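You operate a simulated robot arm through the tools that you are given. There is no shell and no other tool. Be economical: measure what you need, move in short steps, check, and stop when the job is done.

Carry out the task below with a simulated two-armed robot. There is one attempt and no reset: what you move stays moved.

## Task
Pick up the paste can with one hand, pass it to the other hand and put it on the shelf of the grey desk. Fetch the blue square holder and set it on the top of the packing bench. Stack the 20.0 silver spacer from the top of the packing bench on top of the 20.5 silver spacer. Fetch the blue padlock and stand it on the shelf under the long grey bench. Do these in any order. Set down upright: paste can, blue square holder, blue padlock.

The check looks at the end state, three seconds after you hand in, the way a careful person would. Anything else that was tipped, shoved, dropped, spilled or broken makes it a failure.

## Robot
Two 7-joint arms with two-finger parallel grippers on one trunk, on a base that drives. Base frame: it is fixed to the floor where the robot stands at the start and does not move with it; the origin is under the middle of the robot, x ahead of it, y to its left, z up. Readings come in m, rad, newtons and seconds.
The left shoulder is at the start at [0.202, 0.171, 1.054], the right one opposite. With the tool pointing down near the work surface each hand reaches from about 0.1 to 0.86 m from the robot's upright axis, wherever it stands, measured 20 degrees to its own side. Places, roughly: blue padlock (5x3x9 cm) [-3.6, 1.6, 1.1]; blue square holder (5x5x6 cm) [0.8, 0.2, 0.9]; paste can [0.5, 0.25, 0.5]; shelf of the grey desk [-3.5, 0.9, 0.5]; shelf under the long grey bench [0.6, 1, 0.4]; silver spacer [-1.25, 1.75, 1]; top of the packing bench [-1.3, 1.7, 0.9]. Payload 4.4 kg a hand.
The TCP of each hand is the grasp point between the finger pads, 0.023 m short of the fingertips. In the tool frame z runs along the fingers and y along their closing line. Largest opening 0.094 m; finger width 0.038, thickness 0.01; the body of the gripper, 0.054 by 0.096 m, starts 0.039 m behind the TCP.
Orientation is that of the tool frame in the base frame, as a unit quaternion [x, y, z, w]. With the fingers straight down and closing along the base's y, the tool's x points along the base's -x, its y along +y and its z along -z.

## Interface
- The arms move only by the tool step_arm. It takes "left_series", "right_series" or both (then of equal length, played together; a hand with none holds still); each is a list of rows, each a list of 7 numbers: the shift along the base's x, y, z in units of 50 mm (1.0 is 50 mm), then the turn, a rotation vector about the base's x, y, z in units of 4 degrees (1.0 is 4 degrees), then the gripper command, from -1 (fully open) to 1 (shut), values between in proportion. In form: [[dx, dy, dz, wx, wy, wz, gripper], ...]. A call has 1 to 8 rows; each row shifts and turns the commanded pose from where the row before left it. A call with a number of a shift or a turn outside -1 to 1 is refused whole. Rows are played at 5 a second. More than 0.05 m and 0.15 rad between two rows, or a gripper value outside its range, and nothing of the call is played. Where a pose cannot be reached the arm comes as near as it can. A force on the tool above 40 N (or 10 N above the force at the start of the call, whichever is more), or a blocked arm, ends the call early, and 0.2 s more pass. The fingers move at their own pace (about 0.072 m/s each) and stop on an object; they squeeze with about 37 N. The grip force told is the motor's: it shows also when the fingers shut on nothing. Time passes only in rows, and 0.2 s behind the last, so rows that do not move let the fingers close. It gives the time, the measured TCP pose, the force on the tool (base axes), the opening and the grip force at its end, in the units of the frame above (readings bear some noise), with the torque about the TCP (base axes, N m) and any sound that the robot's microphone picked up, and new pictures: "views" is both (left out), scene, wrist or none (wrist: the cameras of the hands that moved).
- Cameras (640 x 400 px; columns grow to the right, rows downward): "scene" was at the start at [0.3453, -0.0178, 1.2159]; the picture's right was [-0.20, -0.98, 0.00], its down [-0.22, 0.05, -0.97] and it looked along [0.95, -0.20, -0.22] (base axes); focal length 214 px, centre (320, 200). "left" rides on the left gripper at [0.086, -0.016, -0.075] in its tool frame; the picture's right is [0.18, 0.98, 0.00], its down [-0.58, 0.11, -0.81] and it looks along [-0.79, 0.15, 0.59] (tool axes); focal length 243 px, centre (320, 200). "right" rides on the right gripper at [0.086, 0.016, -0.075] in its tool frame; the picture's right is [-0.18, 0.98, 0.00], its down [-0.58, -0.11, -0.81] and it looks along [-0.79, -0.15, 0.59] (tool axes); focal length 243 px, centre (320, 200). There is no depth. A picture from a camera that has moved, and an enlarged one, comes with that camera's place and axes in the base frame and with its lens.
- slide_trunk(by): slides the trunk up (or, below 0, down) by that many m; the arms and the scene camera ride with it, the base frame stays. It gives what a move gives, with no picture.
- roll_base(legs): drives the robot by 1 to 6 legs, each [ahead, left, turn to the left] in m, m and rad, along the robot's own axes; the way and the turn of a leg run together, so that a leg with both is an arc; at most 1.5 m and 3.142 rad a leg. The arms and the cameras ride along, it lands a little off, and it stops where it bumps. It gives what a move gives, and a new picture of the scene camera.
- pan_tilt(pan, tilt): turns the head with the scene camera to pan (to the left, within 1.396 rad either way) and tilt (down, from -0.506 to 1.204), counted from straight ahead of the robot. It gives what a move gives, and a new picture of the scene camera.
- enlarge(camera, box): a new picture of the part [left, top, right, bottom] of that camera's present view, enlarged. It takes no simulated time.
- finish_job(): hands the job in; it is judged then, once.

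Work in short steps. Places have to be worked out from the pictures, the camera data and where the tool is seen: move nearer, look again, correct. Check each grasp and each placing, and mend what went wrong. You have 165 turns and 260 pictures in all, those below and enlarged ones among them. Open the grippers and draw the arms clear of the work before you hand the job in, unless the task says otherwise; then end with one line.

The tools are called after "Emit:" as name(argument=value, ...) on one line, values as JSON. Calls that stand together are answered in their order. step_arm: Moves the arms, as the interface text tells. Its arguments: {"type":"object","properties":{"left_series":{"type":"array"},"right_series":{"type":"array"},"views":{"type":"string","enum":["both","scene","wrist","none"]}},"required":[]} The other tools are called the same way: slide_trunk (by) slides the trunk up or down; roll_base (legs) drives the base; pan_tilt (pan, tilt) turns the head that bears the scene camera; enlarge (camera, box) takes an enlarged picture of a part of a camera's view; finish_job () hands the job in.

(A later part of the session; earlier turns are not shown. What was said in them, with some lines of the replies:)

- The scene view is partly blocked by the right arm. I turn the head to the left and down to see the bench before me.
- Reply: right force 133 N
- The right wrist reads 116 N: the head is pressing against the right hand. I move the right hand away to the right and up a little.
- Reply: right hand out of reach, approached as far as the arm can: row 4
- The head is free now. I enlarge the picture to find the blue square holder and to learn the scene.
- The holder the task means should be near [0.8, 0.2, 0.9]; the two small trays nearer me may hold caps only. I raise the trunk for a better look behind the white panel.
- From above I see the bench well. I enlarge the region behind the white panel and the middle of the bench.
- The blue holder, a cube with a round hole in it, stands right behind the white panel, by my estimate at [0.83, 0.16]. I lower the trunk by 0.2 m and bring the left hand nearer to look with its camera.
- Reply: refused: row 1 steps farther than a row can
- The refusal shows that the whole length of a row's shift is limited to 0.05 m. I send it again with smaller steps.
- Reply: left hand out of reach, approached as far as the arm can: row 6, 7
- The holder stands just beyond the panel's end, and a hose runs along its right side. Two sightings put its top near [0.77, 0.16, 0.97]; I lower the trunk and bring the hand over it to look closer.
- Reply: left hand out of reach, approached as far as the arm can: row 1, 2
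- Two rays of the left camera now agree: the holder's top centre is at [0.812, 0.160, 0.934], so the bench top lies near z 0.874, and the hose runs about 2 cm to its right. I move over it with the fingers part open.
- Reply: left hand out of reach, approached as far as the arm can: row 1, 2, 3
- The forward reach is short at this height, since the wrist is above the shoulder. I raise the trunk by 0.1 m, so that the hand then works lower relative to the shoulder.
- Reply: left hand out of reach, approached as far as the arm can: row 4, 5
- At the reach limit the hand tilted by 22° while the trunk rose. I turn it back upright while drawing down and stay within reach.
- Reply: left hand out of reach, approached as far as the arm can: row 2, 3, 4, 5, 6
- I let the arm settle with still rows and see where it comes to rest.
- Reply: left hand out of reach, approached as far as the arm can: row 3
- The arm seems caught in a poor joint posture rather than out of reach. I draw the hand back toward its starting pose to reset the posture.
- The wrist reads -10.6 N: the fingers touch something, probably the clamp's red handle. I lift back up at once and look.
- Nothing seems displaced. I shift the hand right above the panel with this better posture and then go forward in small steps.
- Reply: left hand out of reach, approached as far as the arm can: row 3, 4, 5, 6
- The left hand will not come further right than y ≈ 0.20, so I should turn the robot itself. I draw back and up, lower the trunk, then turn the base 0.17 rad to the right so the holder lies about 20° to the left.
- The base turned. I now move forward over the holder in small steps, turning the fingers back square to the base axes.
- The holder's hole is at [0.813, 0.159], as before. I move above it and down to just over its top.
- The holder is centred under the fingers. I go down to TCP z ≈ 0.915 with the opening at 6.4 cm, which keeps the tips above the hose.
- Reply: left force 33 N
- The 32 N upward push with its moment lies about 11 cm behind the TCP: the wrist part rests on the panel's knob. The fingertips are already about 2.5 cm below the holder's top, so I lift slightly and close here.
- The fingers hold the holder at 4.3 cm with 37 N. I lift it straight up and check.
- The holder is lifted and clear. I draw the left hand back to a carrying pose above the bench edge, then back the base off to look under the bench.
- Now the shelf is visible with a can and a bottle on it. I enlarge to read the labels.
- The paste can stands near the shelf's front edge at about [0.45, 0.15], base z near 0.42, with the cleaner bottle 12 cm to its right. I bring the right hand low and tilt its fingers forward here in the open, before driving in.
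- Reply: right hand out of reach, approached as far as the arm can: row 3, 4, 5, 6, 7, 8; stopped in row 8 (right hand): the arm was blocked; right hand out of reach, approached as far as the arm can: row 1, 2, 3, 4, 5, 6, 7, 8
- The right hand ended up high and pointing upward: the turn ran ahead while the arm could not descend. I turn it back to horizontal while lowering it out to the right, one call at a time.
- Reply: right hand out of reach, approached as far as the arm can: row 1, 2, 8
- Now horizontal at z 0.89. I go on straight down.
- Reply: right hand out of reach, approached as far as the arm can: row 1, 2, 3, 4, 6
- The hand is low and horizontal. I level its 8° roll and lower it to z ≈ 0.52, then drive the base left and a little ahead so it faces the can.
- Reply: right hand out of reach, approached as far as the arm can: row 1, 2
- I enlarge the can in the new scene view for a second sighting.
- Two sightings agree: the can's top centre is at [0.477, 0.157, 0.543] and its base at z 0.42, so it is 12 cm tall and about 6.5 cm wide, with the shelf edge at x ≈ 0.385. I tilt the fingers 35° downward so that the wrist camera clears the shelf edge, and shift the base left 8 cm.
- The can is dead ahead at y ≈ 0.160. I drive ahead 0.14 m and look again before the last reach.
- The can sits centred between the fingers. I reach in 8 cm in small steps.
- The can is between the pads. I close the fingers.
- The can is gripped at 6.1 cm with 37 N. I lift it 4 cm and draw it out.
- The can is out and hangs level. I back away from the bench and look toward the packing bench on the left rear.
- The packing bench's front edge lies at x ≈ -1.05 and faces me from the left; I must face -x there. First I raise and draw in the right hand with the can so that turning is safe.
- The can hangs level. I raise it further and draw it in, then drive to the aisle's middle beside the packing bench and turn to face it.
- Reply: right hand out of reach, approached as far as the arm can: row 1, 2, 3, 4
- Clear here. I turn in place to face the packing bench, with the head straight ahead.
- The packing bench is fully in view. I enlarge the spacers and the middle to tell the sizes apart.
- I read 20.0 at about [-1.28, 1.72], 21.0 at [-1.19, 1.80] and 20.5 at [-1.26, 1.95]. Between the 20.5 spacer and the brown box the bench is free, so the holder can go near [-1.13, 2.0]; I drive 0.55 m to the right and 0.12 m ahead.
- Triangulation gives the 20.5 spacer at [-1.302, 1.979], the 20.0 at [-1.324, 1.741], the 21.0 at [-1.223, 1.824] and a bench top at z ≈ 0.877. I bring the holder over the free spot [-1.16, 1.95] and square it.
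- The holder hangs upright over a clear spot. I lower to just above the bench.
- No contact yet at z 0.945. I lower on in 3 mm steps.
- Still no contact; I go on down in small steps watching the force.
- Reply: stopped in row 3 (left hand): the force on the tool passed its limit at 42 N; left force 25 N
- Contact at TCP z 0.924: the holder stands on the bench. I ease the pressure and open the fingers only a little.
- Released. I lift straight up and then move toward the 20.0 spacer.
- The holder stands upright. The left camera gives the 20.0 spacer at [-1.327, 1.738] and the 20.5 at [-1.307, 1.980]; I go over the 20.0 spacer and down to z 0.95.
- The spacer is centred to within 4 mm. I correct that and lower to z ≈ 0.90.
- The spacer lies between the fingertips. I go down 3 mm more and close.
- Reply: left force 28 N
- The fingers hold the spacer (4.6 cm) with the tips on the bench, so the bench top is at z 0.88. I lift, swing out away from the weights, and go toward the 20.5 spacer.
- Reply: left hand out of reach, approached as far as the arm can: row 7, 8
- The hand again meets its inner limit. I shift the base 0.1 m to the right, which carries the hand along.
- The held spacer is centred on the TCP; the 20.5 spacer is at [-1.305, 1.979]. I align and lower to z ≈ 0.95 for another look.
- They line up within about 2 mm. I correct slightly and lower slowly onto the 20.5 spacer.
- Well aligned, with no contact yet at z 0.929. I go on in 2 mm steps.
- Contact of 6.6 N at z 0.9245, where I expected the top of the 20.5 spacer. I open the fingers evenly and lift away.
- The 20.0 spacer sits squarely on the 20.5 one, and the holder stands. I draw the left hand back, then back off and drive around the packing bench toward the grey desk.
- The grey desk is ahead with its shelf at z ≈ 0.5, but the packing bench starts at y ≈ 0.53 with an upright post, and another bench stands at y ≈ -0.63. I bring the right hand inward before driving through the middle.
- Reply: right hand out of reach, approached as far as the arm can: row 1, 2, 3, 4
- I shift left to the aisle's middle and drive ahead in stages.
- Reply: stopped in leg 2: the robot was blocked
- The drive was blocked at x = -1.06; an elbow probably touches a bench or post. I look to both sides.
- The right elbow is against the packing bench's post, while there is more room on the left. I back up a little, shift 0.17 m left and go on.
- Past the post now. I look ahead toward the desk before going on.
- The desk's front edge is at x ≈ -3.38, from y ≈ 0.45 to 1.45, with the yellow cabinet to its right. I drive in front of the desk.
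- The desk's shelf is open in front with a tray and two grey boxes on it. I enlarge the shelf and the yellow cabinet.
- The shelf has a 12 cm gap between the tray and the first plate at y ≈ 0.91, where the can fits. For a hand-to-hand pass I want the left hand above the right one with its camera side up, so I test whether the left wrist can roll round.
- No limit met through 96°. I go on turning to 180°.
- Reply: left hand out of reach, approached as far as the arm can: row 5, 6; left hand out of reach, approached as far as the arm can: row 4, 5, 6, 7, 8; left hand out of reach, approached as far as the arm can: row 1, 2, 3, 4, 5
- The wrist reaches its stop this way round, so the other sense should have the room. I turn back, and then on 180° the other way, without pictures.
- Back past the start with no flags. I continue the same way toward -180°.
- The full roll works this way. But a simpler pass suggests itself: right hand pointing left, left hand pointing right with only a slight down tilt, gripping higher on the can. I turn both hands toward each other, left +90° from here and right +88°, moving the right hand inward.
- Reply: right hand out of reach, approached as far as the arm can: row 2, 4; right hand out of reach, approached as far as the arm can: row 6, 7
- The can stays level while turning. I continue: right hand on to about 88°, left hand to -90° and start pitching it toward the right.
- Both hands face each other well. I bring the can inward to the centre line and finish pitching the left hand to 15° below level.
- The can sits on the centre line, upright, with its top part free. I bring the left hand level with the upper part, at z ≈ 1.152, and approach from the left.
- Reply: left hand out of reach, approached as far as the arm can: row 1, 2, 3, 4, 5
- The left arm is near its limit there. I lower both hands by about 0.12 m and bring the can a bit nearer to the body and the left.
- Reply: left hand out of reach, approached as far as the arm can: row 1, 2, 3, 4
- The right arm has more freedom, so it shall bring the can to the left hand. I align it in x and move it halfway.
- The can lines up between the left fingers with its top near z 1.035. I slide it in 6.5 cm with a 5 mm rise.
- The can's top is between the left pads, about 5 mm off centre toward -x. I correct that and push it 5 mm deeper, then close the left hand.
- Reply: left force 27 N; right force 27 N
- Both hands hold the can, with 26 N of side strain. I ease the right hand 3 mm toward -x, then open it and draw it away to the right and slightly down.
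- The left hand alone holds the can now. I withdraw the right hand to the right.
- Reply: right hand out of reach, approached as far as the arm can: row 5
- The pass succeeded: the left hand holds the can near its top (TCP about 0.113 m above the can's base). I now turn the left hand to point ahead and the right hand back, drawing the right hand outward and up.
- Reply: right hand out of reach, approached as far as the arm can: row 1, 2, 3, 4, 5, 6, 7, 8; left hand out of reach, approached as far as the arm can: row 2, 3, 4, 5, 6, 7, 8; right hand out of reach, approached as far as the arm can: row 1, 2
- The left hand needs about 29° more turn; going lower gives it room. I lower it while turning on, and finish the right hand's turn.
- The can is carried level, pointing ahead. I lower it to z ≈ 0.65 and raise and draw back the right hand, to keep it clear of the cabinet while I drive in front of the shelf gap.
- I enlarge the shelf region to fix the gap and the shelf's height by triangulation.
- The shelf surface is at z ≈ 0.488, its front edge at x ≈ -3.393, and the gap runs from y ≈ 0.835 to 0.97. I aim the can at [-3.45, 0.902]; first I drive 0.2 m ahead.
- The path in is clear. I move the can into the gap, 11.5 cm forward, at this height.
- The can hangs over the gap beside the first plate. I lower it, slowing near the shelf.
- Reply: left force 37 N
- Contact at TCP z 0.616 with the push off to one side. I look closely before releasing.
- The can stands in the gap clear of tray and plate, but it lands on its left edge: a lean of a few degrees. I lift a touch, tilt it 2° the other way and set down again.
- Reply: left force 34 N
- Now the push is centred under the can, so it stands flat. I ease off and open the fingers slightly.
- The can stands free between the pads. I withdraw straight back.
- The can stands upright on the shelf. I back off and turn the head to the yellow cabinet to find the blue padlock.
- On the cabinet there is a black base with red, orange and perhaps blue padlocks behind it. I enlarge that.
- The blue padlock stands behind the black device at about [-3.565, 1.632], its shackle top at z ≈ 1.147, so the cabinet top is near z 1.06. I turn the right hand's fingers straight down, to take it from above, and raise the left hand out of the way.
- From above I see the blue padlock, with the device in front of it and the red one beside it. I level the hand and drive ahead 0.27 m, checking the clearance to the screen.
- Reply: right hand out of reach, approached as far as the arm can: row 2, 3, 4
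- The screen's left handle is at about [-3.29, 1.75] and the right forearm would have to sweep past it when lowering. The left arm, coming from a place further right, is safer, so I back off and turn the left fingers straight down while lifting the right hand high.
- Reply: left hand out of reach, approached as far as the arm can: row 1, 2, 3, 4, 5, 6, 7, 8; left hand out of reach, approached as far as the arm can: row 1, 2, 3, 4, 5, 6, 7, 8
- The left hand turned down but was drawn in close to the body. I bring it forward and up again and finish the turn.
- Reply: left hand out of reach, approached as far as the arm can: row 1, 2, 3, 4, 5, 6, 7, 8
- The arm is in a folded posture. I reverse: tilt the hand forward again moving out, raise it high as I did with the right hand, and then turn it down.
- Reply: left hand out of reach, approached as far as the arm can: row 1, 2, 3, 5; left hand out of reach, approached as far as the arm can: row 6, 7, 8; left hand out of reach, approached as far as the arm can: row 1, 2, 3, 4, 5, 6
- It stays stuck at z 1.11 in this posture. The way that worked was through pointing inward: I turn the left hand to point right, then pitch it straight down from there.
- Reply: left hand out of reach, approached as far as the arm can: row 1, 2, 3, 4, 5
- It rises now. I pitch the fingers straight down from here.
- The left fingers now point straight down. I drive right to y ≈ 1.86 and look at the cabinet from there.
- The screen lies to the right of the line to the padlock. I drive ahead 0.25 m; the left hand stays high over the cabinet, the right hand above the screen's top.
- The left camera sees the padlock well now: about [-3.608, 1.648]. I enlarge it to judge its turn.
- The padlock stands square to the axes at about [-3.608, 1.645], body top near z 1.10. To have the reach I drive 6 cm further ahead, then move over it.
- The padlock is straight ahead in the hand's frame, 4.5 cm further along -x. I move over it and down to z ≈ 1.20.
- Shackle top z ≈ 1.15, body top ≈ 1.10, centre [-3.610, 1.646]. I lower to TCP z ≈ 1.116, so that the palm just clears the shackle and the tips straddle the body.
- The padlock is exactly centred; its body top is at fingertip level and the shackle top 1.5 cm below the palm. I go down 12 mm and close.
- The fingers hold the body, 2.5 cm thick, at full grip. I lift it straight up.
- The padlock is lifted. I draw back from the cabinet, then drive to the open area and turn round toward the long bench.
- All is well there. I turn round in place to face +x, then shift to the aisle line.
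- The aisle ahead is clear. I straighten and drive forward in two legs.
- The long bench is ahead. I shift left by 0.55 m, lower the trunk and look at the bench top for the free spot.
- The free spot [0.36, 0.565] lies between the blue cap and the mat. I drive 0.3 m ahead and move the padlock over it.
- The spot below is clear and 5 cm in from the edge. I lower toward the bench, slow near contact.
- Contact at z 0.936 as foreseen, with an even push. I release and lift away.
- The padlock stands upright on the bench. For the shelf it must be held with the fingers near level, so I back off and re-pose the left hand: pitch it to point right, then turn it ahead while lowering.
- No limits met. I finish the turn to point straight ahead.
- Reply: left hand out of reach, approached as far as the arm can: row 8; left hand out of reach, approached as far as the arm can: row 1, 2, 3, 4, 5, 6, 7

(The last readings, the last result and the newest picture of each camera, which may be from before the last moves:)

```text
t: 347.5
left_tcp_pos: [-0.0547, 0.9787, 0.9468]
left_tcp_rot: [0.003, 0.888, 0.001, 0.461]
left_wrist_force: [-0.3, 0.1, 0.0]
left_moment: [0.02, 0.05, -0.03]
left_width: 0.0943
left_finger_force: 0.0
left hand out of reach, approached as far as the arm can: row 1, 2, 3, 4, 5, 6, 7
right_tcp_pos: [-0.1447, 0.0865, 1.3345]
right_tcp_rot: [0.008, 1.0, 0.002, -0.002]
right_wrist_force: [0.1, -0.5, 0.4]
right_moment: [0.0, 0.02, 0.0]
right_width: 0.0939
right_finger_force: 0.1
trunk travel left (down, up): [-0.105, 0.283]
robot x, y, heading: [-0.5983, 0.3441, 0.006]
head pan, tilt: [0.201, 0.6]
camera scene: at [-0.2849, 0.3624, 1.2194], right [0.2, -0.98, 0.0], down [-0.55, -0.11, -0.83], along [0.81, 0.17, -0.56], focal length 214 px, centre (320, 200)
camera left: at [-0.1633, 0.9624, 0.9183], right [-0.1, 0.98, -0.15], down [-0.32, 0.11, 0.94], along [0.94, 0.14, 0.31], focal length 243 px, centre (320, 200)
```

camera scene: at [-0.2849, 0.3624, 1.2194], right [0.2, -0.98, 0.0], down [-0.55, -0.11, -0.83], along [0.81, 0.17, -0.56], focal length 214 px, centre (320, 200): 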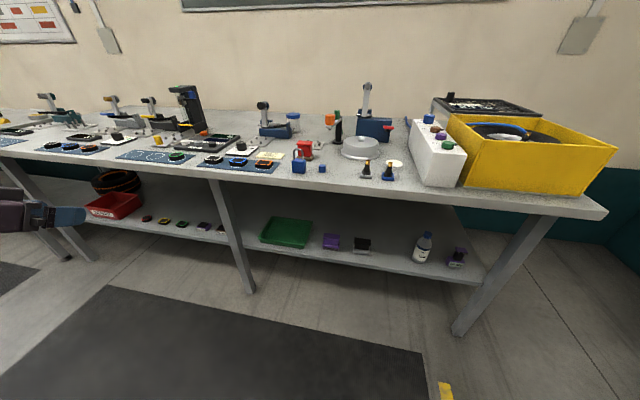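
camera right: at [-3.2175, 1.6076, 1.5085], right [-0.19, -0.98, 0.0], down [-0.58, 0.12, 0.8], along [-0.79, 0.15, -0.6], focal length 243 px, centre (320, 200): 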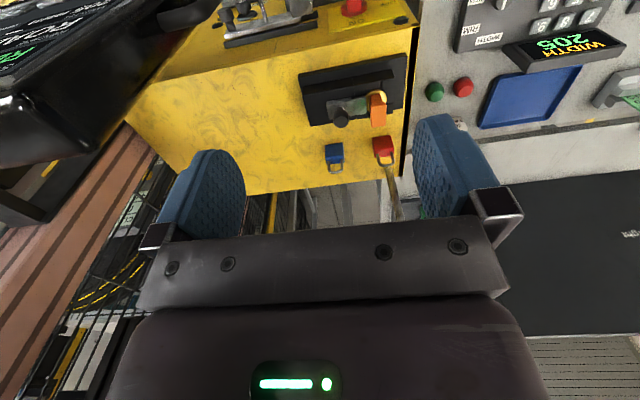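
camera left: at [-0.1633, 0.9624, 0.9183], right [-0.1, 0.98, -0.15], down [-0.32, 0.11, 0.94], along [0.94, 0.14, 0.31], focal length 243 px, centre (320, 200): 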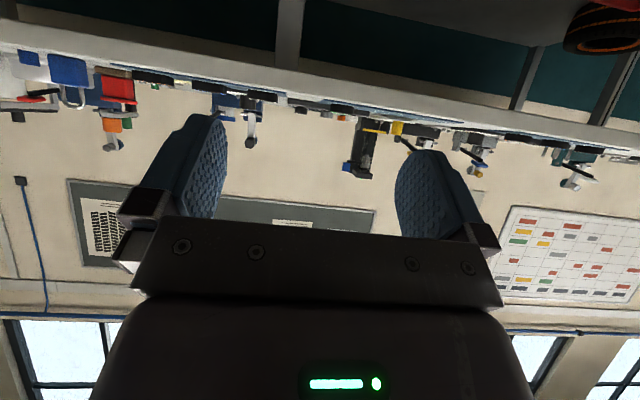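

The left hand points ahead at 35° down. I drive right 0.41 m and ahead 0.2 m to bring it in front of the padlock.

Emit:
roll_base(legs=[[0, -0.41, 0], [0.22, 0, 0]])

Emit:
step_arm(left_series=[[0, 0, -0.3, 0, 0, 0, -0.7], [0, 0, -0.15, 0, 0, 0, -0.7]], views="wrist")

```text
t: 352.9
left_tcp_pos: [0.1671, 0.5734, 0.9463]
left_tcp_rot: [0.005, 0.887, 0.0, 0.461]
left_wrist_force: [-0.3, 0.3, 0.2]
left_moment: [0.02, -0.01, 0.0]
left_width: 0.094
left_finger_force: 0.0
right_tcp_pos: [0.075, -0.3185, 1.3351]
right_tcp_rot: [0.009, 1.0, 0.002, -0.002]
right_wrist_force: [0.5, 0.9, 0.1]
right_moment: [-0.01, 0.01, 0.01]
right_width: 0.0941
right_finger_force: 0.1
trunk travel left (down, up): [-0.105, 0.283]
robot x, y, heading: [-0.3788, -0.0596, -0.001]
head pan, tilt: [0.201, 0.6]
camera scene: at [-0.0653, -0.0429, 1.2194], right [0.2, -0.98, 0.0], down [-0.55, -0.11, -0.82], along [0.81, 0.17, -0.57], focal length 214 px, centre (320, 200)
```

scene: 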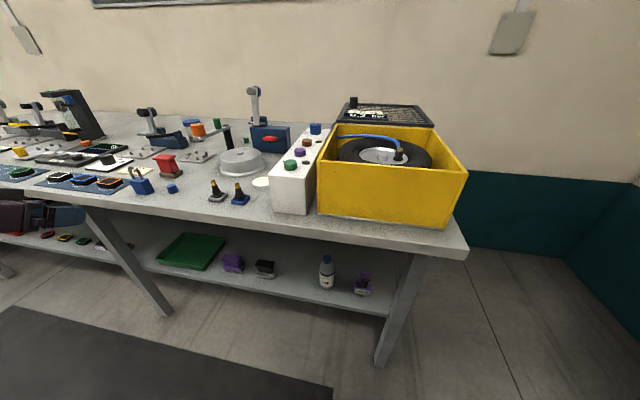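

```text
t: 353.5
left_tcp_pos: [0.1656, 0.5714, 0.9248]
left_tcp_rot: [0.004, 0.887, 0.0, 0.461]
left_wrist_force: [-0.6, 0.1, 0.0]
left_moment: [0.04, -0.03, -0.03]
left_width: 0.0799
left_finger_force: 0.0
right_tcp_pos: [0.075, -0.3197, 1.3344]
right_tcp_rot: [0.009, 1.0, 0.002, -0.002]
right_wrist_force: [-0.2, 0.2, 0.2]
right_moment: [0.01, -0.03, -0.01]
right_width: 0.0939
right_finger_force: 0.1
trunk travel left (down, up): [-0.105, 0.283]
robot x, y, heading: [-0.3763, -0.0638, 0.005]
head pan, tilt: [0.201, 0.6]
camera left: at [0.0566, 0.5566, 0.8963], right [-0.1, 0.98, -0.15], down [-0.32, 0.11, 0.94], along [0.94, 0.14, 0.31], focal length 243 px, centre (320, 200)
```

left: 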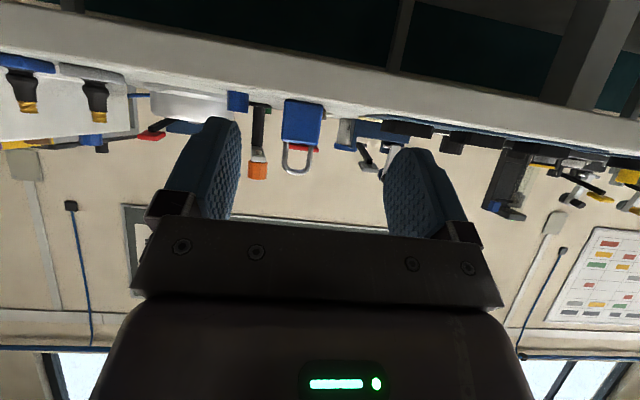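

The padlock is dead ahead at [0.353, 0.566]. I drive ahead 0.13 m and lower to z ≈ 0.918.

Emit:
roll_base(legs=[[0.13, 0, 0]])

Emit:
step_arm(left_series=[[0, -0.08, -0.12, 0, 0, 0, -0.7]], views="wrist")

```text
t: 354.8
left_tcp_pos: [0.2973, 0.5715, 0.9253]
left_tcp_rot: [0.005, 0.887, 0.001, 0.461]
left_wrist_force: [0.6, 0.9, 0.0]
left_moment: [0.0, -0.05, 0.03]
left_width: 0.08
left_finger_force: 0.1
right_tcp_pos: [0.2047, -0.3193, 1.3341]
right_tcp_rot: [0.01, 1.0, 0.002, -0.002]
right_wrist_force: [0.3, -0.9, -0.8]
right_moment: [-0.01, 0.05, -0.02]
right_width: 0.0942
right_finger_force: 0.1
trunk travel left (down, up): [-0.105, 0.283]
robot x, y, heading: [-0.2486, -0.0606, -0.001]
head pan, tilt: [0.201, 0.6]
camera scene: at [0.0647, -0.0433, 1.2194], right [0.2, -0.98, 0.0], down [-0.55, -0.11, -0.82], along [0.81, 0.16, -0.57], focal length 214 px, centre (320, 200)
```

scene: 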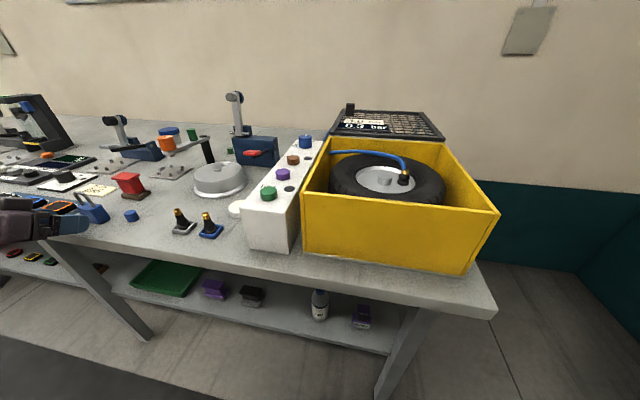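

```text
t: 355.2
left_tcp_pos: [0.296, 0.5693, 0.9193]
left_tcp_rot: [0.005, 0.887, -0.001, 0.461]
left_wrist_force: [-0.1, -0.3, -0.1]
left_moment: [0.01, 0.03, 0.0]
left_width: 0.0799
left_finger_force: 0.0
right_tcp_pos: [0.2034, -0.3205, 1.3347]
right_tcp_rot: [0.01, 1.0, 0.002, -0.001]
right_wrist_force: [0.3, 0.3, -0.7]
right_moment: [-0.03, -0.01, 0.01]
right_width: 0.094
right_finger_force: 0.0
trunk travel left (down, up): [-0.105, 0.283]
robot x, y, heading: [-0.2505, -0.0566, -0.0]
head pan, tilt: [0.201, 0.6]
camera left: at [0.1867, 0.5534, 0.8904], right [-0.09, 0.98, -0.15], down [-0.32, 0.11, 0.94], along [0.94, 0.14, 0.31], focal length 243 px, centre (320, 200)
```

left: 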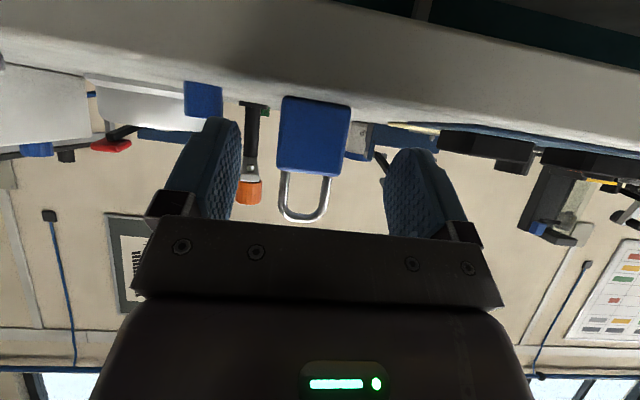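

Centred. I reach in 5.5 cm and check.

Emit:
step_arm(left_series=[[0.4, -0.05, 0, 0, 0, 0, -0.7], [0.4, 0, 0, 0, 0, 0, -0.7], [0.3, 0, -0.03, 0, 0, 0, -0.7]], views="wrist")

```text
t: 356.0
left_tcp_pos: [0.3537, 0.5718, 0.9164]
left_tcp_rot: [0.005, 0.887, -0.001, 0.461]
left_wrist_force: [0.8, 0.0, -0.2]
left_moment: [0.0, 0.02, -0.04]
left_width: 0.0802
left_finger_force: 0.0
left hand out of reach, approached as far as the arm can: row 1
right_tcp_pos: [0.2038, -0.3197, 1.3347]
right_tcp_rot: [0.009, 1.0, 0.002, -0.002]
right_wrist_force: [0.1, 0.1, 0.1]
right_moment: [0.02, 0.02, 0.01]
right_width: 0.094
right_finger_force: 0.0
trunk travel left (down, up): [-0.105, 0.283]
robot x, y, heading: [-0.2509, -0.0633, 0.0]
head pan, tilt: [0.201, 0.6]
camera left: at [0.2427, 0.5569, 0.8878], right [-0.09, 0.98, -0.15], down [-0.32, 0.11, 0.94], along [0.94, 0.14, 0.31], focal length 243 px, centre (320, 200)
```

left: 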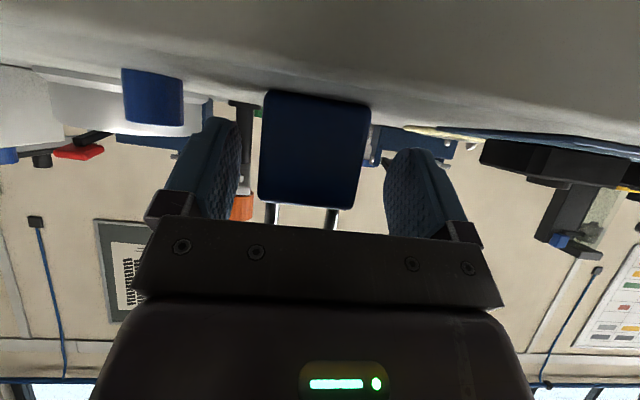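

The padlock's body is between the pads. I close the fingers.

Emit:
step_arm(left_series=[[0, 0, 0, 0, 0, 0, -0.2], [0, 0, 0, 0, 0, 0, 0.5], [0, 0, 0, 0, 0, 0, 1], [0, 0, 0, 0, 0, 0, 1]], views="wrist")

```text
t: 357.0
left_tcp_pos: [0.3523, 0.5716, 0.9178]
left_tcp_rot: [0.007, 0.887, -0.003, 0.462]
left_wrist_force: [1.6, 0.4, 0.5]
left_moment: [-0.07, -0.02, 0.01]
left_width: 0.0438
left_finger_force: 37.3
right_tcp_pos: [0.2035, -0.3197, 1.3337]
right_tcp_rot: [0.009, 1.0, 0.002, -0.002]
right_wrist_force: [-0.3, 1.0, 0.0]
right_moment: [0.02, 0.01, 0.02]
right_width: 0.0941
right_finger_force: 0.0
trunk travel left (down, up): [-0.105, 0.283]
robot x, y, heading: [-0.2471, -0.0606, 0.002]
head pan, tilt: [0.201, 0.6]
camera left: at [0.2423, 0.5569, 0.8883], right [-0.09, 0.98, -0.15], down [-0.32, 0.11, 0.94], along [0.94, 0.14, 0.31], focal length 243 px, centre (320, 200)
```

left: 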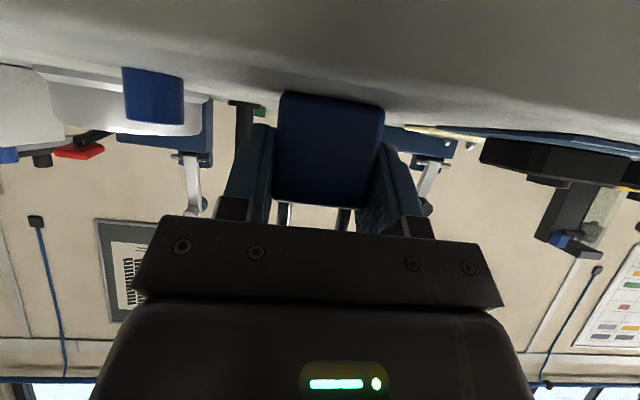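

The padlock is gripped (4.4 cm). I lift it, back away, then lower it in front of the shelf.

Emit:
step_arm(left_series=[[0, 0, 0.5, 0, 0, 0, 1], [0, 0, 0.6, 0, 0, 0, 1]], views="none")

Emit:
roll_base(legs=[[-0.35, 0, 0]])

Emit:
step_arm(left_series=[[0, 0, -1, 0, 0, 0, 1], [0, -0.2, -0.95, 0, 0, 0, 1], [0, -0.4, -0.9, 0, 0, 0, 1], [0, -0.5, -0.8, 0, 0, 0, 1], [0, -0.5, -0.8, 0, 0, 0, 1], [0, -0.5, -0.8, 0, 0, 0, 1], [0, -0.5, -0.8, 0, 0, 0, 1], [0, -0.5, -0.8, 0, 0, 0, 1]], views="scene")

```text
t: 357.6
left_tcp_pos: [0.3489, 0.5765, 0.9748]
left_tcp_rot: [0.007, 0.887, -0.003, 0.462]
left_wrist_force: [0.0, 0.4, -1.9]
left_moment: [0.0, -0.01, -0.01]
left_width: 0.0436
left_finger_force: 36.7
left hand out of reach, approached as far as the arm can: row 1
right_tcp_pos: [0.2032, -0.3207, 1.335]
right_tcp_rot: [0.009, 1.0, 0.002, -0.001]
right_wrist_force: [0.8, 0.0, -0.4]
right_moment: [0.05, 0.01, 0.06]
right_width: 0.0943
right_finger_force: 0.1
trunk travel left (down, up): [-0.105, 0.283]
robot x, y, heading: [-0.251, -0.0597, 0.001]
head pan, tilt: [0.201, 0.6]
```

```text
t: 359.9
left_tcp_pos: [0.0001, 0.573, 0.9737]
left_tcp_rot: [0.009, 0.887, -0.004, 0.461]
left_wrist_force: [-0.8, -0.4, -2.0]
left_moment: [0.0, 0.01, 0.02]
left_width: 0.0435
left_finger_force: 36.6
right_tcp_pos: [-0.1528, -0.3209, 1.3335]
right_tcp_rot: [0.012, 1.0, 0.001, -0.001]
right_wrist_force: [-0.3, 0.1, 1.3]
right_moment: [0.02, 0.0, -0.01]
right_width: 0.0941
right_finger_force: 0.0
trunk travel left (down, up): [-0.105, 0.283]
robot x, y, heading: [-0.6014, -0.0593, -0.009]
head pan, tilt: [0.201, 0.6]
camera scene: at [-0.2904, -0.0438, 1.2193], right [0.19, -0.98, 0.0], down [-0.55, -0.11, -0.83], along [0.81, 0.16, -0.56], focal length 214 px, centre (320, 200)
```

scene: 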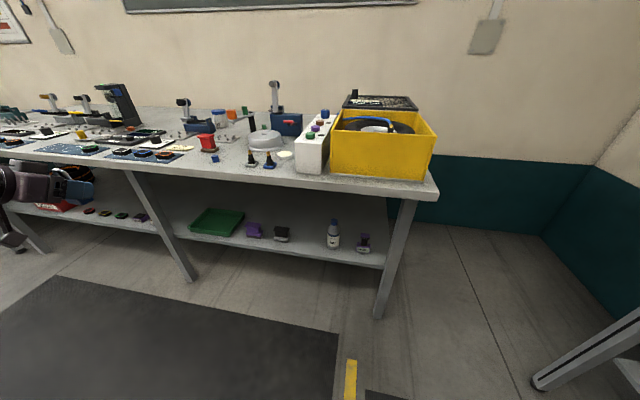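

```text
t: 361.7
left_tcp_pos: [0.0005, 0.4146, 0.6276]
left_tcp_rot: [0.009, 0.888, -0.003, 0.461]
left_wrist_force: [-0.7, 1.3, -1.8]
left_moment: [-0.01, -0.03, -0.03]
left_width: 0.0436
left_finger_force: 37.1
right_tcp_pos: [-0.1511, -0.321, 1.3337]
right_tcp_rot: [0.012, 1.0, 0.002, -0.003]
right_wrist_force: [0.6, -0.5, -0.4]
right_moment: [0.02, -0.01, 0.02]
right_width: 0.094
right_finger_force: 0.0
trunk travel left (down, up): [-0.105, 0.283]
robot x, y, heading: [-0.6031, -0.0603, -0.008]
head pan, tilt: [0.201, 0.6]
camera scene: at [-0.2895, -0.0439, 1.219], right [0.19, -0.98, 0.0], down [-0.55, -0.11, -0.82], along [0.81, 0.16, -0.57], focal length 214 px, centre (320, 200)
```

scene: 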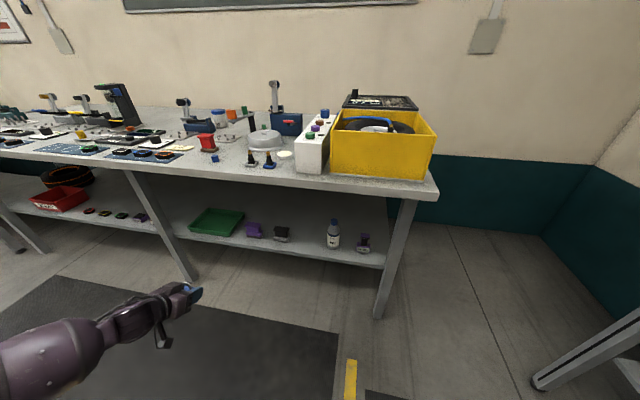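

I enlarge the shelf to measure the free gap between the stamp and the bottle.

Emit:
enlarge(camera="scene", box=[180, 190, 400, 328])

```text
2.90 times, centred on (290, 259) of scene
camera zoom: at [-0.2895, -0.0439, 1.219], right [0.19, -0.98, 0.0], down [-0.55, -0.11, -0.82], along [0.81, 0.16, -0.57], focal length 622 px, centre (407, 29)
```

zoom: 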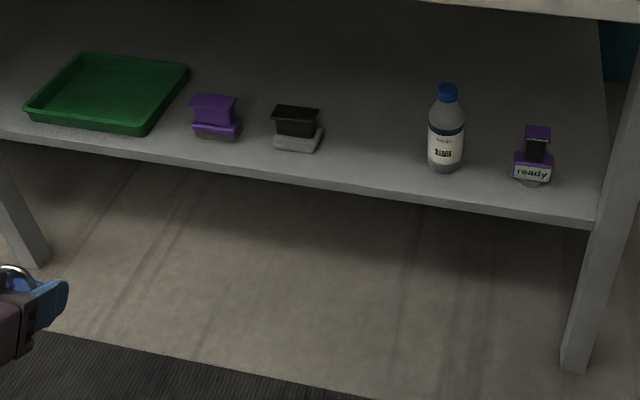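

The gap runs from y 0.07 to 0.262; I aim at [0.455, 0.168]. I lower and bring the hand in, then shift the base.

Emit:
step_arm(left_series=[[0, -0.6, -0.4, 0, 0, 0, 1], [0, -0.6, -0.4, 0, 0, 0, 1], [0, -0.6, -0.4, 0, 0, 0, 1], [0, -0.5, -0.4, 0, 0, 0, 1], [0, 0, -0.3, 0, 0, 0, 1]], views="none")

Emit:
roll_base(legs=[[0, -0.13, 0.008], [0.28, 0, 0]])

Emit:
step_arm(left_series=[[0, 0, 0, 0, 0, 0, 1]], views="wrist")

```text
t: 362.9
left_tcp_pos: [0.0005, 0.3037, 0.5332]
left_tcp_rot: [0.009, 0.887, -0.003, 0.461]
left_wrist_force: [0.4, 0.3, -1.3]
left_moment: [0.0, 0.02, 0.03]
left_width: 0.0436
left_finger_force: 37.1
right_tcp_pos: [-0.1533, -0.3215, 1.3344]
right_tcp_rot: [0.012, 1.0, 0.001, -0.002]
right_wrist_force: [-0.8, 0.3, -0.3]
right_moment: [-0.03, 0.0, 0.0]
right_width: 0.0939
right_finger_force: 0.0
trunk travel left (down, up): [-0.105, 0.283]
robot x, y, heading: [-0.6014, -0.0602, -0.006]
head pan, tilt: [0.201, 0.6]
```

```text
t: 366.2
left_tcp_pos: [0.2791, 0.1784, 0.5333]
left_tcp_rot: [0.007, 0.888, -0.003, 0.461]
left_wrist_force: [0.3, -0.1, -1.5]
left_moment: [0.0, 0.01, 0.0]
left_width: 0.0434
left_finger_force: 37.0
right_tcp_pos: [0.1305, -0.4473, 1.3352]
right_tcp_rot: [0.009, 1.0, 0.002, -0.001]
right_wrist_force: [0.1, -0.1, 0.6]
right_moment: [-0.02, 0.04, -0.02]
right_width: 0.0938
right_finger_force: 0.2
trunk travel left (down, up): [-0.105, 0.283]
robot x, y, heading: [-0.3212, -0.1927, 0.004]
head pan, tilt: [0.201, 0.6]
camera scene: at [-0.009, -0.1713, 1.2192], right [0.2, -0.98, 0.0], down [-0.55, -0.11, -0.82], along [0.81, 0.16, -0.57], focal length 214 px, centre (320, 200)
```

scene: 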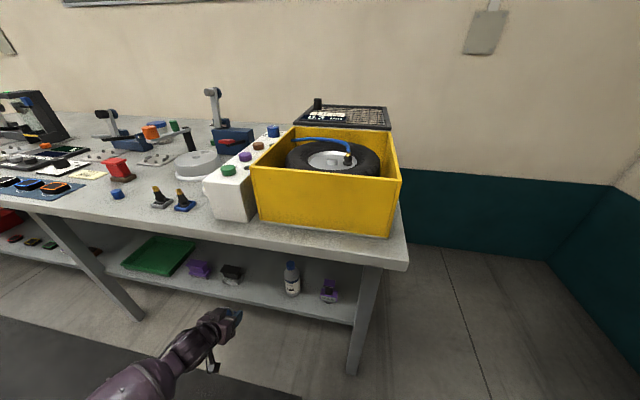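

```text
t: 366.6
left_tcp_pos: [0.2775, 0.1767, 0.535]
left_tcp_rot: [0.006, 0.887, -0.002, 0.461]
left_wrist_force: [-0.3, 0.2, -1.3]
left_moment: [0.02, 0.04, 0.01]
left_width: 0.0436
left_finger_force: 37.2
right_tcp_pos: [0.1304, -0.4478, 1.3348]
right_tcp_rot: [0.009, 1.0, 0.002, -0.002]
right_wrist_force: [0.0, 0.1, 0.4]
right_moment: [0.01, -0.02, -0.01]
right_width: 0.0936
right_finger_force: 0.1
trunk travel left (down, up): [-0.105, 0.283]
robot x, y, heading: [-0.3222, -0.1897, -0.001]
head pan, tilt: [0.201, 0.6]
camera left: at [0.1682, 0.1628, 0.5053], right [-0.09, 0.98, -0.15], down [-0.32, 0.11, 0.94], along [0.94, 0.14, 0.31], focal length 243 px, centre (320, 200)
```

left: 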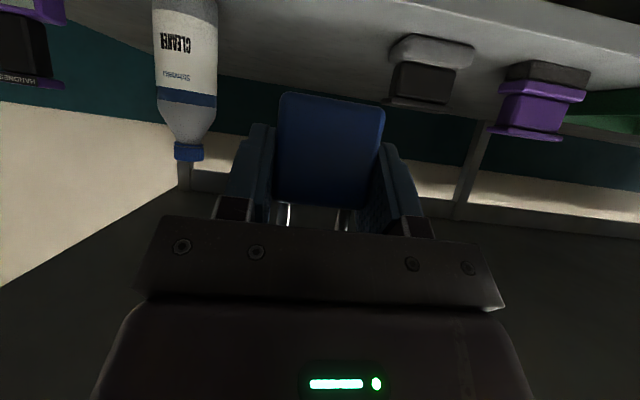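

The gap lies ahead between bottle and stamp. I drive ahead 0.1 m, then reach in at this height.

Emit:
roll_base(legs=[[0.1, 0, 0]])

Emit:
step_arm(left_series=[[0.4, -0.15, -0.3, 0, 0, 0, 1], [0.5, 0, -0.3, 0, 0, 0, 1], [0.6, 0, -0.3, 0, 0, 0, 1]], views="both")

```text
t: 367.8
left_tcp_pos: [0.3766, 0.1786, 0.5334]
left_tcp_rot: [0.006, 0.887, -0.002, 0.461]
left_wrist_force: [-0.5, -0.2, -1.8]
left_moment: [-0.03, -0.05, -0.02]
left_width: 0.0437
left_finger_force: 37.3
right_tcp_pos: [0.2287, -0.4476, 1.3337]
right_tcp_rot: [0.009, 1.0, 0.002, -0.002]
right_wrist_force: [0.6, -0.3, 0.3]
right_moment: [0.01, 0.0, -0.01]
right_width: 0.0943
right_finger_force: 0.0
trunk travel left (down, up): [-0.105, 0.283]
robot x, y, heading: [-0.226, -0.1869, 0.001]
head pan, tilt: [0.201, 0.6]
camera scene: at [0.0889, -0.1711, 1.2192], right [0.2, -0.98, 0.0], down [-0.55, -0.11, -0.82], along [0.81, 0.17, -0.57], focal length 214 px, centre (320, 200)
```

scene: 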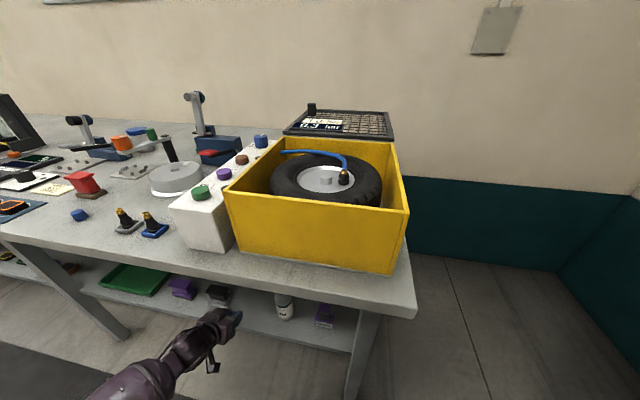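

```text
t: 368.6
left_tcp_pos: [0.4532, 0.1712, 0.488]
left_tcp_rot: [0.006, 0.888, -0.002, 0.459]
left_wrist_force: [-0.5, 0.2, -2.1]
left_moment: [-0.01, -0.04, -0.02]
left_width: 0.0437
left_finger_force: 37.5
right_tcp_pos: [0.2271, -0.4467, 1.3353]
right_tcp_rot: [0.008, 1.0, 0.002, -0.002]
right_wrist_force: [0.0, -1.3, 0.3]
right_moment: [0.02, 0.02, -0.01]
right_width: 0.0941
right_finger_force: 0.0
trunk travel left (down, up): [-0.105, 0.283]
robot x, y, heading: [-0.2207, -0.1897, -0.002]
head pan, tilt: [0.201, 0.6]
camera scene: at [0.0887, -0.1712, 1.2191], right [0.2, -0.98, 0.0], down [-0.55, -0.11, -0.82], along [0.81, 0.17, -0.57], focal length 214 px, centre (320, 200)
camera left: at [0.3433, 0.1568, 0.4588], right [-0.09, 0.98, -0.15], down [-0.32, 0.11, 0.94], along [0.94, 0.14, 0.31], focal length 243 px, centre (320, 200)
```

scene: 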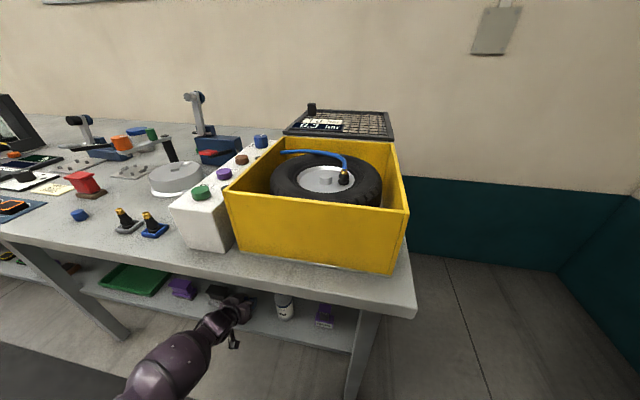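
left: 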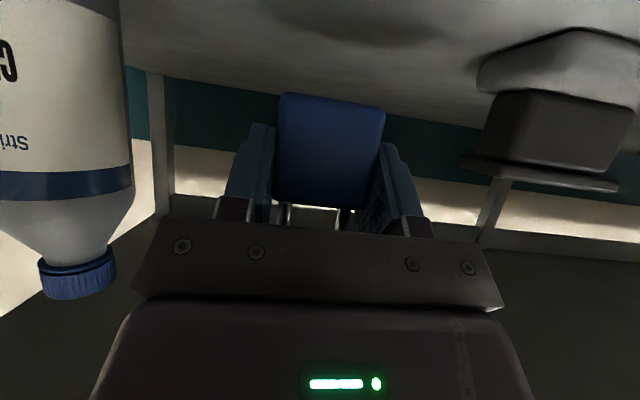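

The padlock is in the gap with room on both sides. I lower it gently to the shelf.

Emit:
step_arm(left_series=[[0, 0, -0.3, 0, 0, 0, 1], [0, 0, -0.1, 0, 0, 0, 1], [0, 0, -0.06, 0, 0, 0, 1], [0, 0, -0.06, 0, 0, 0, 1], [0, 0, -0.06, 0, 0, 0, 1]], views="none")

```text
t: 369.8
left_tcp_pos: [0.4509, 0.1708, 0.4599]
left_tcp_rot: [0.005, 0.887, -0.002, 0.462]
left_wrist_force: [0.3, -0.1, -1.3]
left_moment: [0.02, 0.0, 0.02]
left_width: 0.0435
left_finger_force: 36.7
right_tcp_pos: [0.2281, -0.4478, 1.3345]
right_tcp_rot: [0.009, 1.0, 0.002, -0.002]
right_wrist_force: [0.3, 0.4, 0.2]
right_moment: [-0.01, 0.02, 0.01]
right_width: 0.0939
right_finger_force: 0.1
trunk travel left (down, up): [-0.105, 0.283]
robot x, y, heading: [-0.224, -0.1922, 0.003]
head pan, tilt: [0.201, 0.6]
```

Emit:
step_arm(left_series=[[0, 0, -0.05, 0, 0, 0, 1], [0, 0, -0.05, 0, 0, 0, 1], [0, 0, -0.05, 0, 0, 0, 1]], views="wrist")

```text
t: 370.6
left_tcp_pos: [0.4506, 0.1723, 0.4521]
left_tcp_rot: [0.006, 0.888, -0.001, 0.461]
left_wrist_force: [-0.8, -0.1, -1.3]
left_moment: [-0.01, 0.01, 0.03]
left_width: 0.0436
left_finger_force: 37.6
right_tcp_pos: [0.2265, -0.4477, 1.3342]
right_tcp_rot: [0.009, 1.0, 0.002, -0.002]
right_wrist_force: [0.5, 0.6, 0.0]
right_moment: [0.0, -0.01, -0.01]
right_width: 0.0937
right_finger_force: 0.1
trunk travel left (down, up): [-0.105, 0.283]
robot x, y, heading: [-0.2215, -0.1881, 0.002]
head pan, tilt: [0.201, 0.6]
camera left: at [0.3409, 0.1565, 0.4237], right [-0.09, 0.98, -0.15], down [-0.32, 0.11, 0.94], along [0.94, 0.14, 0.31], focal length 243 px, centre (320, 200)
```

left: 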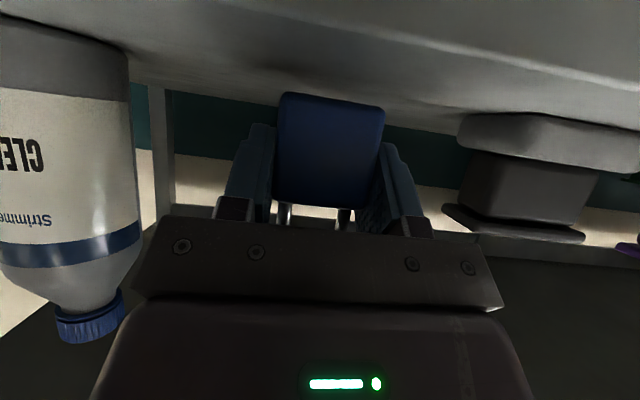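

No contact yet at z 0.452. I go on in 2 mm steps.

Emit:
step_arm(left_series=[[0, 0, -0.04, 0, 0, 0, 1], [0, 0, -0.04, 0, 0, 0, 1], [0, 0, -0.04, 0, 0, 0, 1]], views="none")

```text
t: 371.4
left_tcp_pos: [0.4502, 0.1693, 0.4466]
left_tcp_rot: [0.005, 0.887, -0.002, 0.461]
left_wrist_force: [-0.6, 0.2, -0.9]
left_moment: [-0.02, 0.02, 0.02]
left_width: 0.0437
left_finger_force: 37.3
right_tcp_pos: [0.2286, -0.4466, 1.3341]
right_tcp_rot: [0.009, 1.0, 0.001, -0.002]
right_wrist_force: [-0.6, -0.4, 0.3]
right_moment: [-0.02, -0.01, 0.02]
right_width: 0.0937
right_finger_force: 0.1
trunk travel left (down, up): [-0.105, 0.283]
robot x, y, heading: [-0.2207, -0.1912, -0.001]
head pan, tilt: [0.201, 0.6]
```

Emit:
step_arm(left_series=[[0, 0, -0.04, 0, 0, 0, 1], [0, 0, -0.04, 0, 0, 0, 1], [0, 0, -0.04, 0, 0, 0, 1]], views="wrist")

```text
t: 372.2
left_tcp_pos: [0.4512, 0.1702, 0.4418]
left_tcp_rot: [0.006, 0.887, -0.003, 0.462]
left_wrist_force: [-3.0, 0.6, 6.3]
left_moment: [-0.15, 0.19, -0.09]
left_width: 0.0437
left_finger_force: 36.8
right_tcp_pos: [0.2276, -0.4485, 1.3351]
right_tcp_rot: [0.008, 1.0, 0.002, 0.0]
right_wrist_force: [0.2, -0.3, 1.1]
right_moment: [-0.03, -0.01, -0.02]
right_width: 0.0943
right_finger_force: 0.1
trunk travel left (down, up): [-0.105, 0.283]
robot x, y, heading: [-0.2228, -0.1911, -0.0]
head pan, tilt: [0.201, 0.6]
camera left: at [0.3416, 0.1554, 0.4129], right [-0.09, 0.98, -0.15], down [-0.33, 0.11, 0.94], along [0.94, 0.14, 0.31], focal length 243 px, centre (320, 200)
```

left: 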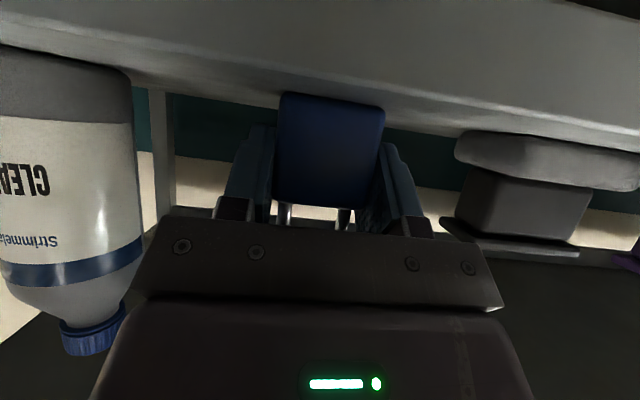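

Contact of 6 N under the padlock at z 0.442. I open the fingers and look.

Emit:
step_arm(left_series=[[0, 0, -0.02, 0, 0, 0, 1], [0, 0, 0, 0, 0, 0, 0], [0, 0, 0, 0, 0, 0, -0.4], [0, 0, 0, 0, 0, 0, -0.5]], views="wrist")

```text
t: 373.2
left_tcp_pos: [0.451, 0.1704, 0.4395]
left_tcp_rot: [0.006, 0.887, -0.002, 0.461]
left_wrist_force: [-0.2, -1.1, -0.2]
left_moment: [-0.02, 0.03, 0.01]
left_width: 0.0706
left_finger_force: 0.1
right_tcp_pos: [0.2279, -0.4499, 1.3346]
right_tcp_rot: [0.009, 1.0, 0.001, -0.002]
right_wrist_force: [-0.7, 0.2, 0.3]
right_moment: [-0.02, -0.01, -0.02]
right_width: 0.094
right_finger_force: 0.1
trunk travel left (down, up): [-0.105, 0.283]
robot x, y, heading: [-0.223, -0.1903, -0.001]
head pan, tilt: [0.201, 0.6]
camera left: at [0.3407, 0.1554, 0.4106], right [-0.09, 0.98, -0.15], down [-0.32, 0.11, 0.94], along [0.94, 0.14, 0.31], focal length 243 px, centre (320, 200)
```

left: 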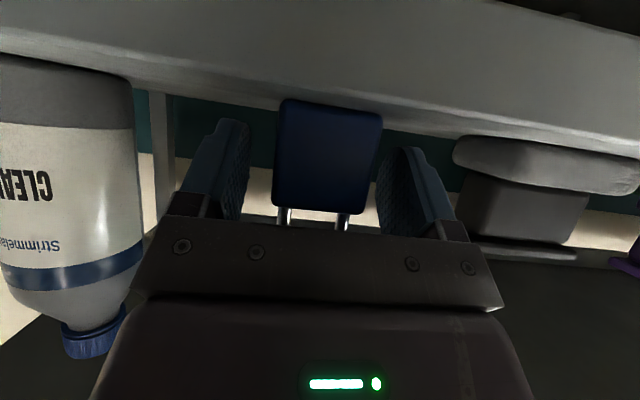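

The padlock stands free. I draw the hand straight back and out.

Emit:
step_arm(left_series=[[-0.3, 0, 0.06, 0, 0, 0, -0.5], [-0.6, 0, 0, 0, 0, 0, -0.5], [-0.9, 0, 0, 0, 0, 0, -0.5], [-0.9, 0, 0, 0, 0, 0, -0.5]], views="wrist")

Emit:
roll_base(legs=[[-0.4, 0, 0]])

Emit:
enlarge(camera="scene", box=[180, 190, 400, 328])

```text
t: 374.2
left_tcp_pos: [0.315, 0.1697, 0.444]
left_tcp_rot: [0.006, 0.887, -0.002, 0.462]
left_wrist_force: [0.6, 0.1, 0.4]
left_moment: [0.0, 0.04, -0.03]
left_width: 0.0706
left_finger_force: 0.1
right_tcp_pos: [0.2269, -0.448, 1.334]
right_tcp_rot: [0.009, 1.0, 0.002, -0.002]
right_wrist_force: [-0.3, -0.1, -0.2]
right_moment: [0.03, 0.01, 0.0]
right_width: 0.094
right_finger_force: 0.0
trunk travel left (down, up): [-0.105, 0.283]
robot x, y, heading: [-0.2242, -0.1903, 0.004]
head pan, tilt: [0.201, 0.6]
camera left: at [0.205, 0.1552, 0.4148], right [-0.09, 0.98, -0.15], down [-0.33, 0.11, 0.94], along [0.94, 0.14, 0.31], focal length 243 px, centre (320, 200)
```

left: 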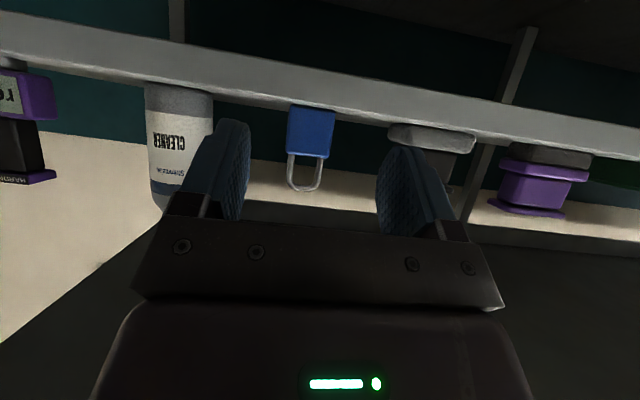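

```text
t: 376.6
left_tcp_pos: [-0.0839, 0.1697, 0.444]
left_tcp_rot: [0.006, 0.887, -0.002, 0.461]
left_wrist_force: [0.6, -0.4, -0.1]
left_moment: [-0.03, -0.03, 0.0]
left_width: 0.0706
left_finger_force: 0.1
right_tcp_pos: [-0.1698, -0.4475, 1.3348]
right_tcp_rot: [0.01, 1.0, 0.002, -0.002]
right_wrist_force: [-0.3, -0.1, 0.4]
right_moment: [0.02, -0.02, 0.01]
right_width: 0.094
right_finger_force: 0.1
trunk travel left (down, up): [-0.105, 0.283]
robot x, y, heading: [-0.6211, -0.1901, 0.0]
head pan, tilt: [0.201, 0.6]
camera scene: at [-0.3096, -0.1714, 1.2195], right [0.2, -0.98, 0.0], down [-0.55, -0.11, -0.83], along [0.81, 0.16, -0.56], focal length 214 px, centre (320, 200)
```

scene: 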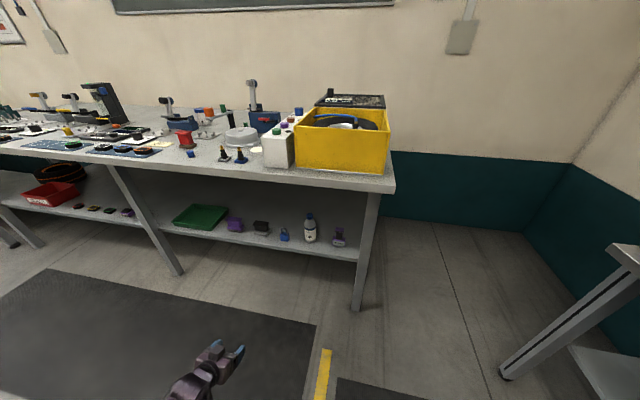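

```text
2.90 times, centred on (290, 259) of scene
camera zoom: at [-0.3096, -0.1714, 1.2195], right [0.2, -0.98, 0.0], down [-0.55, -0.11, -0.83], along [0.81, 0.16, -0.56], focal length 622 px, centre (407, 29)
```

zoom: 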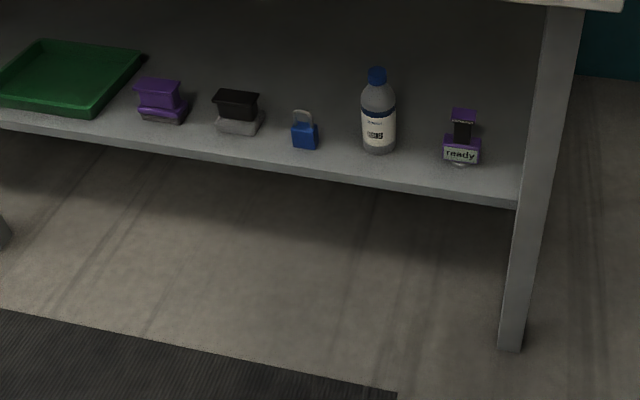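

All four goods stand in place. I open the left gripper fully and take one last look at the bench top where the wrist had brushed the panel.

Emit:
step_arm(left_series=[[0, 0, 0.2, 0, 0, 0, -1], [0, 0, 0, 0, 0, 0, -1]], views="none")

Emit:
enlarge(camera="scene", box=[150, 70, 310, 170])

```text
t: 377.2
left_tcp_pos: [-0.0817, 0.1689, 0.4534]
left_tcp_rot: [0.006, 0.887, -0.001, 0.461]
left_wrist_force: [-0.4, -0.1, -0.3]
left_moment: [0.05, -0.02, 0.03]
left_width: 0.0939
left_finger_force: 0.1
right_tcp_pos: [-0.1697, -0.4478, 1.334]
right_tcp_rot: [0.01, 1.0, 0.001, -0.002]
right_wrist_force: [0.1, 0.9, 0.4]
right_moment: [0.0, 0.01, -0.02]
right_width: 0.094
right_finger_force: 0.1
trunk travel left (down, up): [-0.105, 0.283]
robot x, y, heading: [-0.6197, -0.1915, -0.001]
head pan, tilt: [0.201, 0.6]
```

```text
4.00 times, centred on (230, 120) of scene
camera zoom: at [-0.3092, -0.1714, 1.2193], right [0.2, -0.98, 0.0], down [-0.55, -0.11, -0.83], along [0.81, 0.16, -0.56], focal length 858 px, centre (680, 520)
```

zoom: 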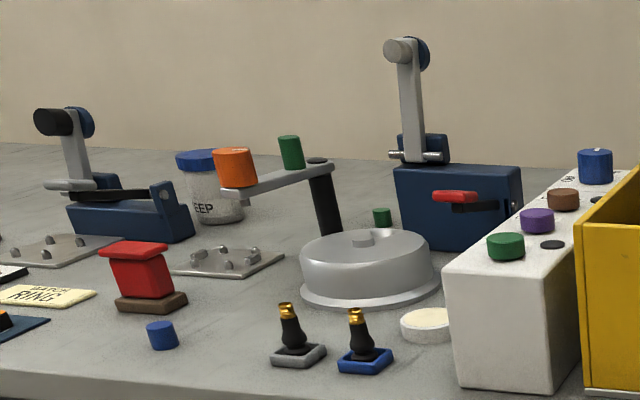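

The bench top looks as it did at the start and both hands are open and clear, so I hand the job in.

Emit:
finish_job()

```text
The job is handed in.
```

The job is handed in with all four parts done: the paste can was passed from right hand to left and stands on the grey desk's shelf, the blue square holder stands on the packing bench, the 20.0 spacer is stacked on the 20.5, and the blue padlock stands on the shelf under the long grey bench; early light touches (head on right hand, fingers by a clamp, wrist on a panel knob, an elbow at the packing bench post) left nothing visibly moved.
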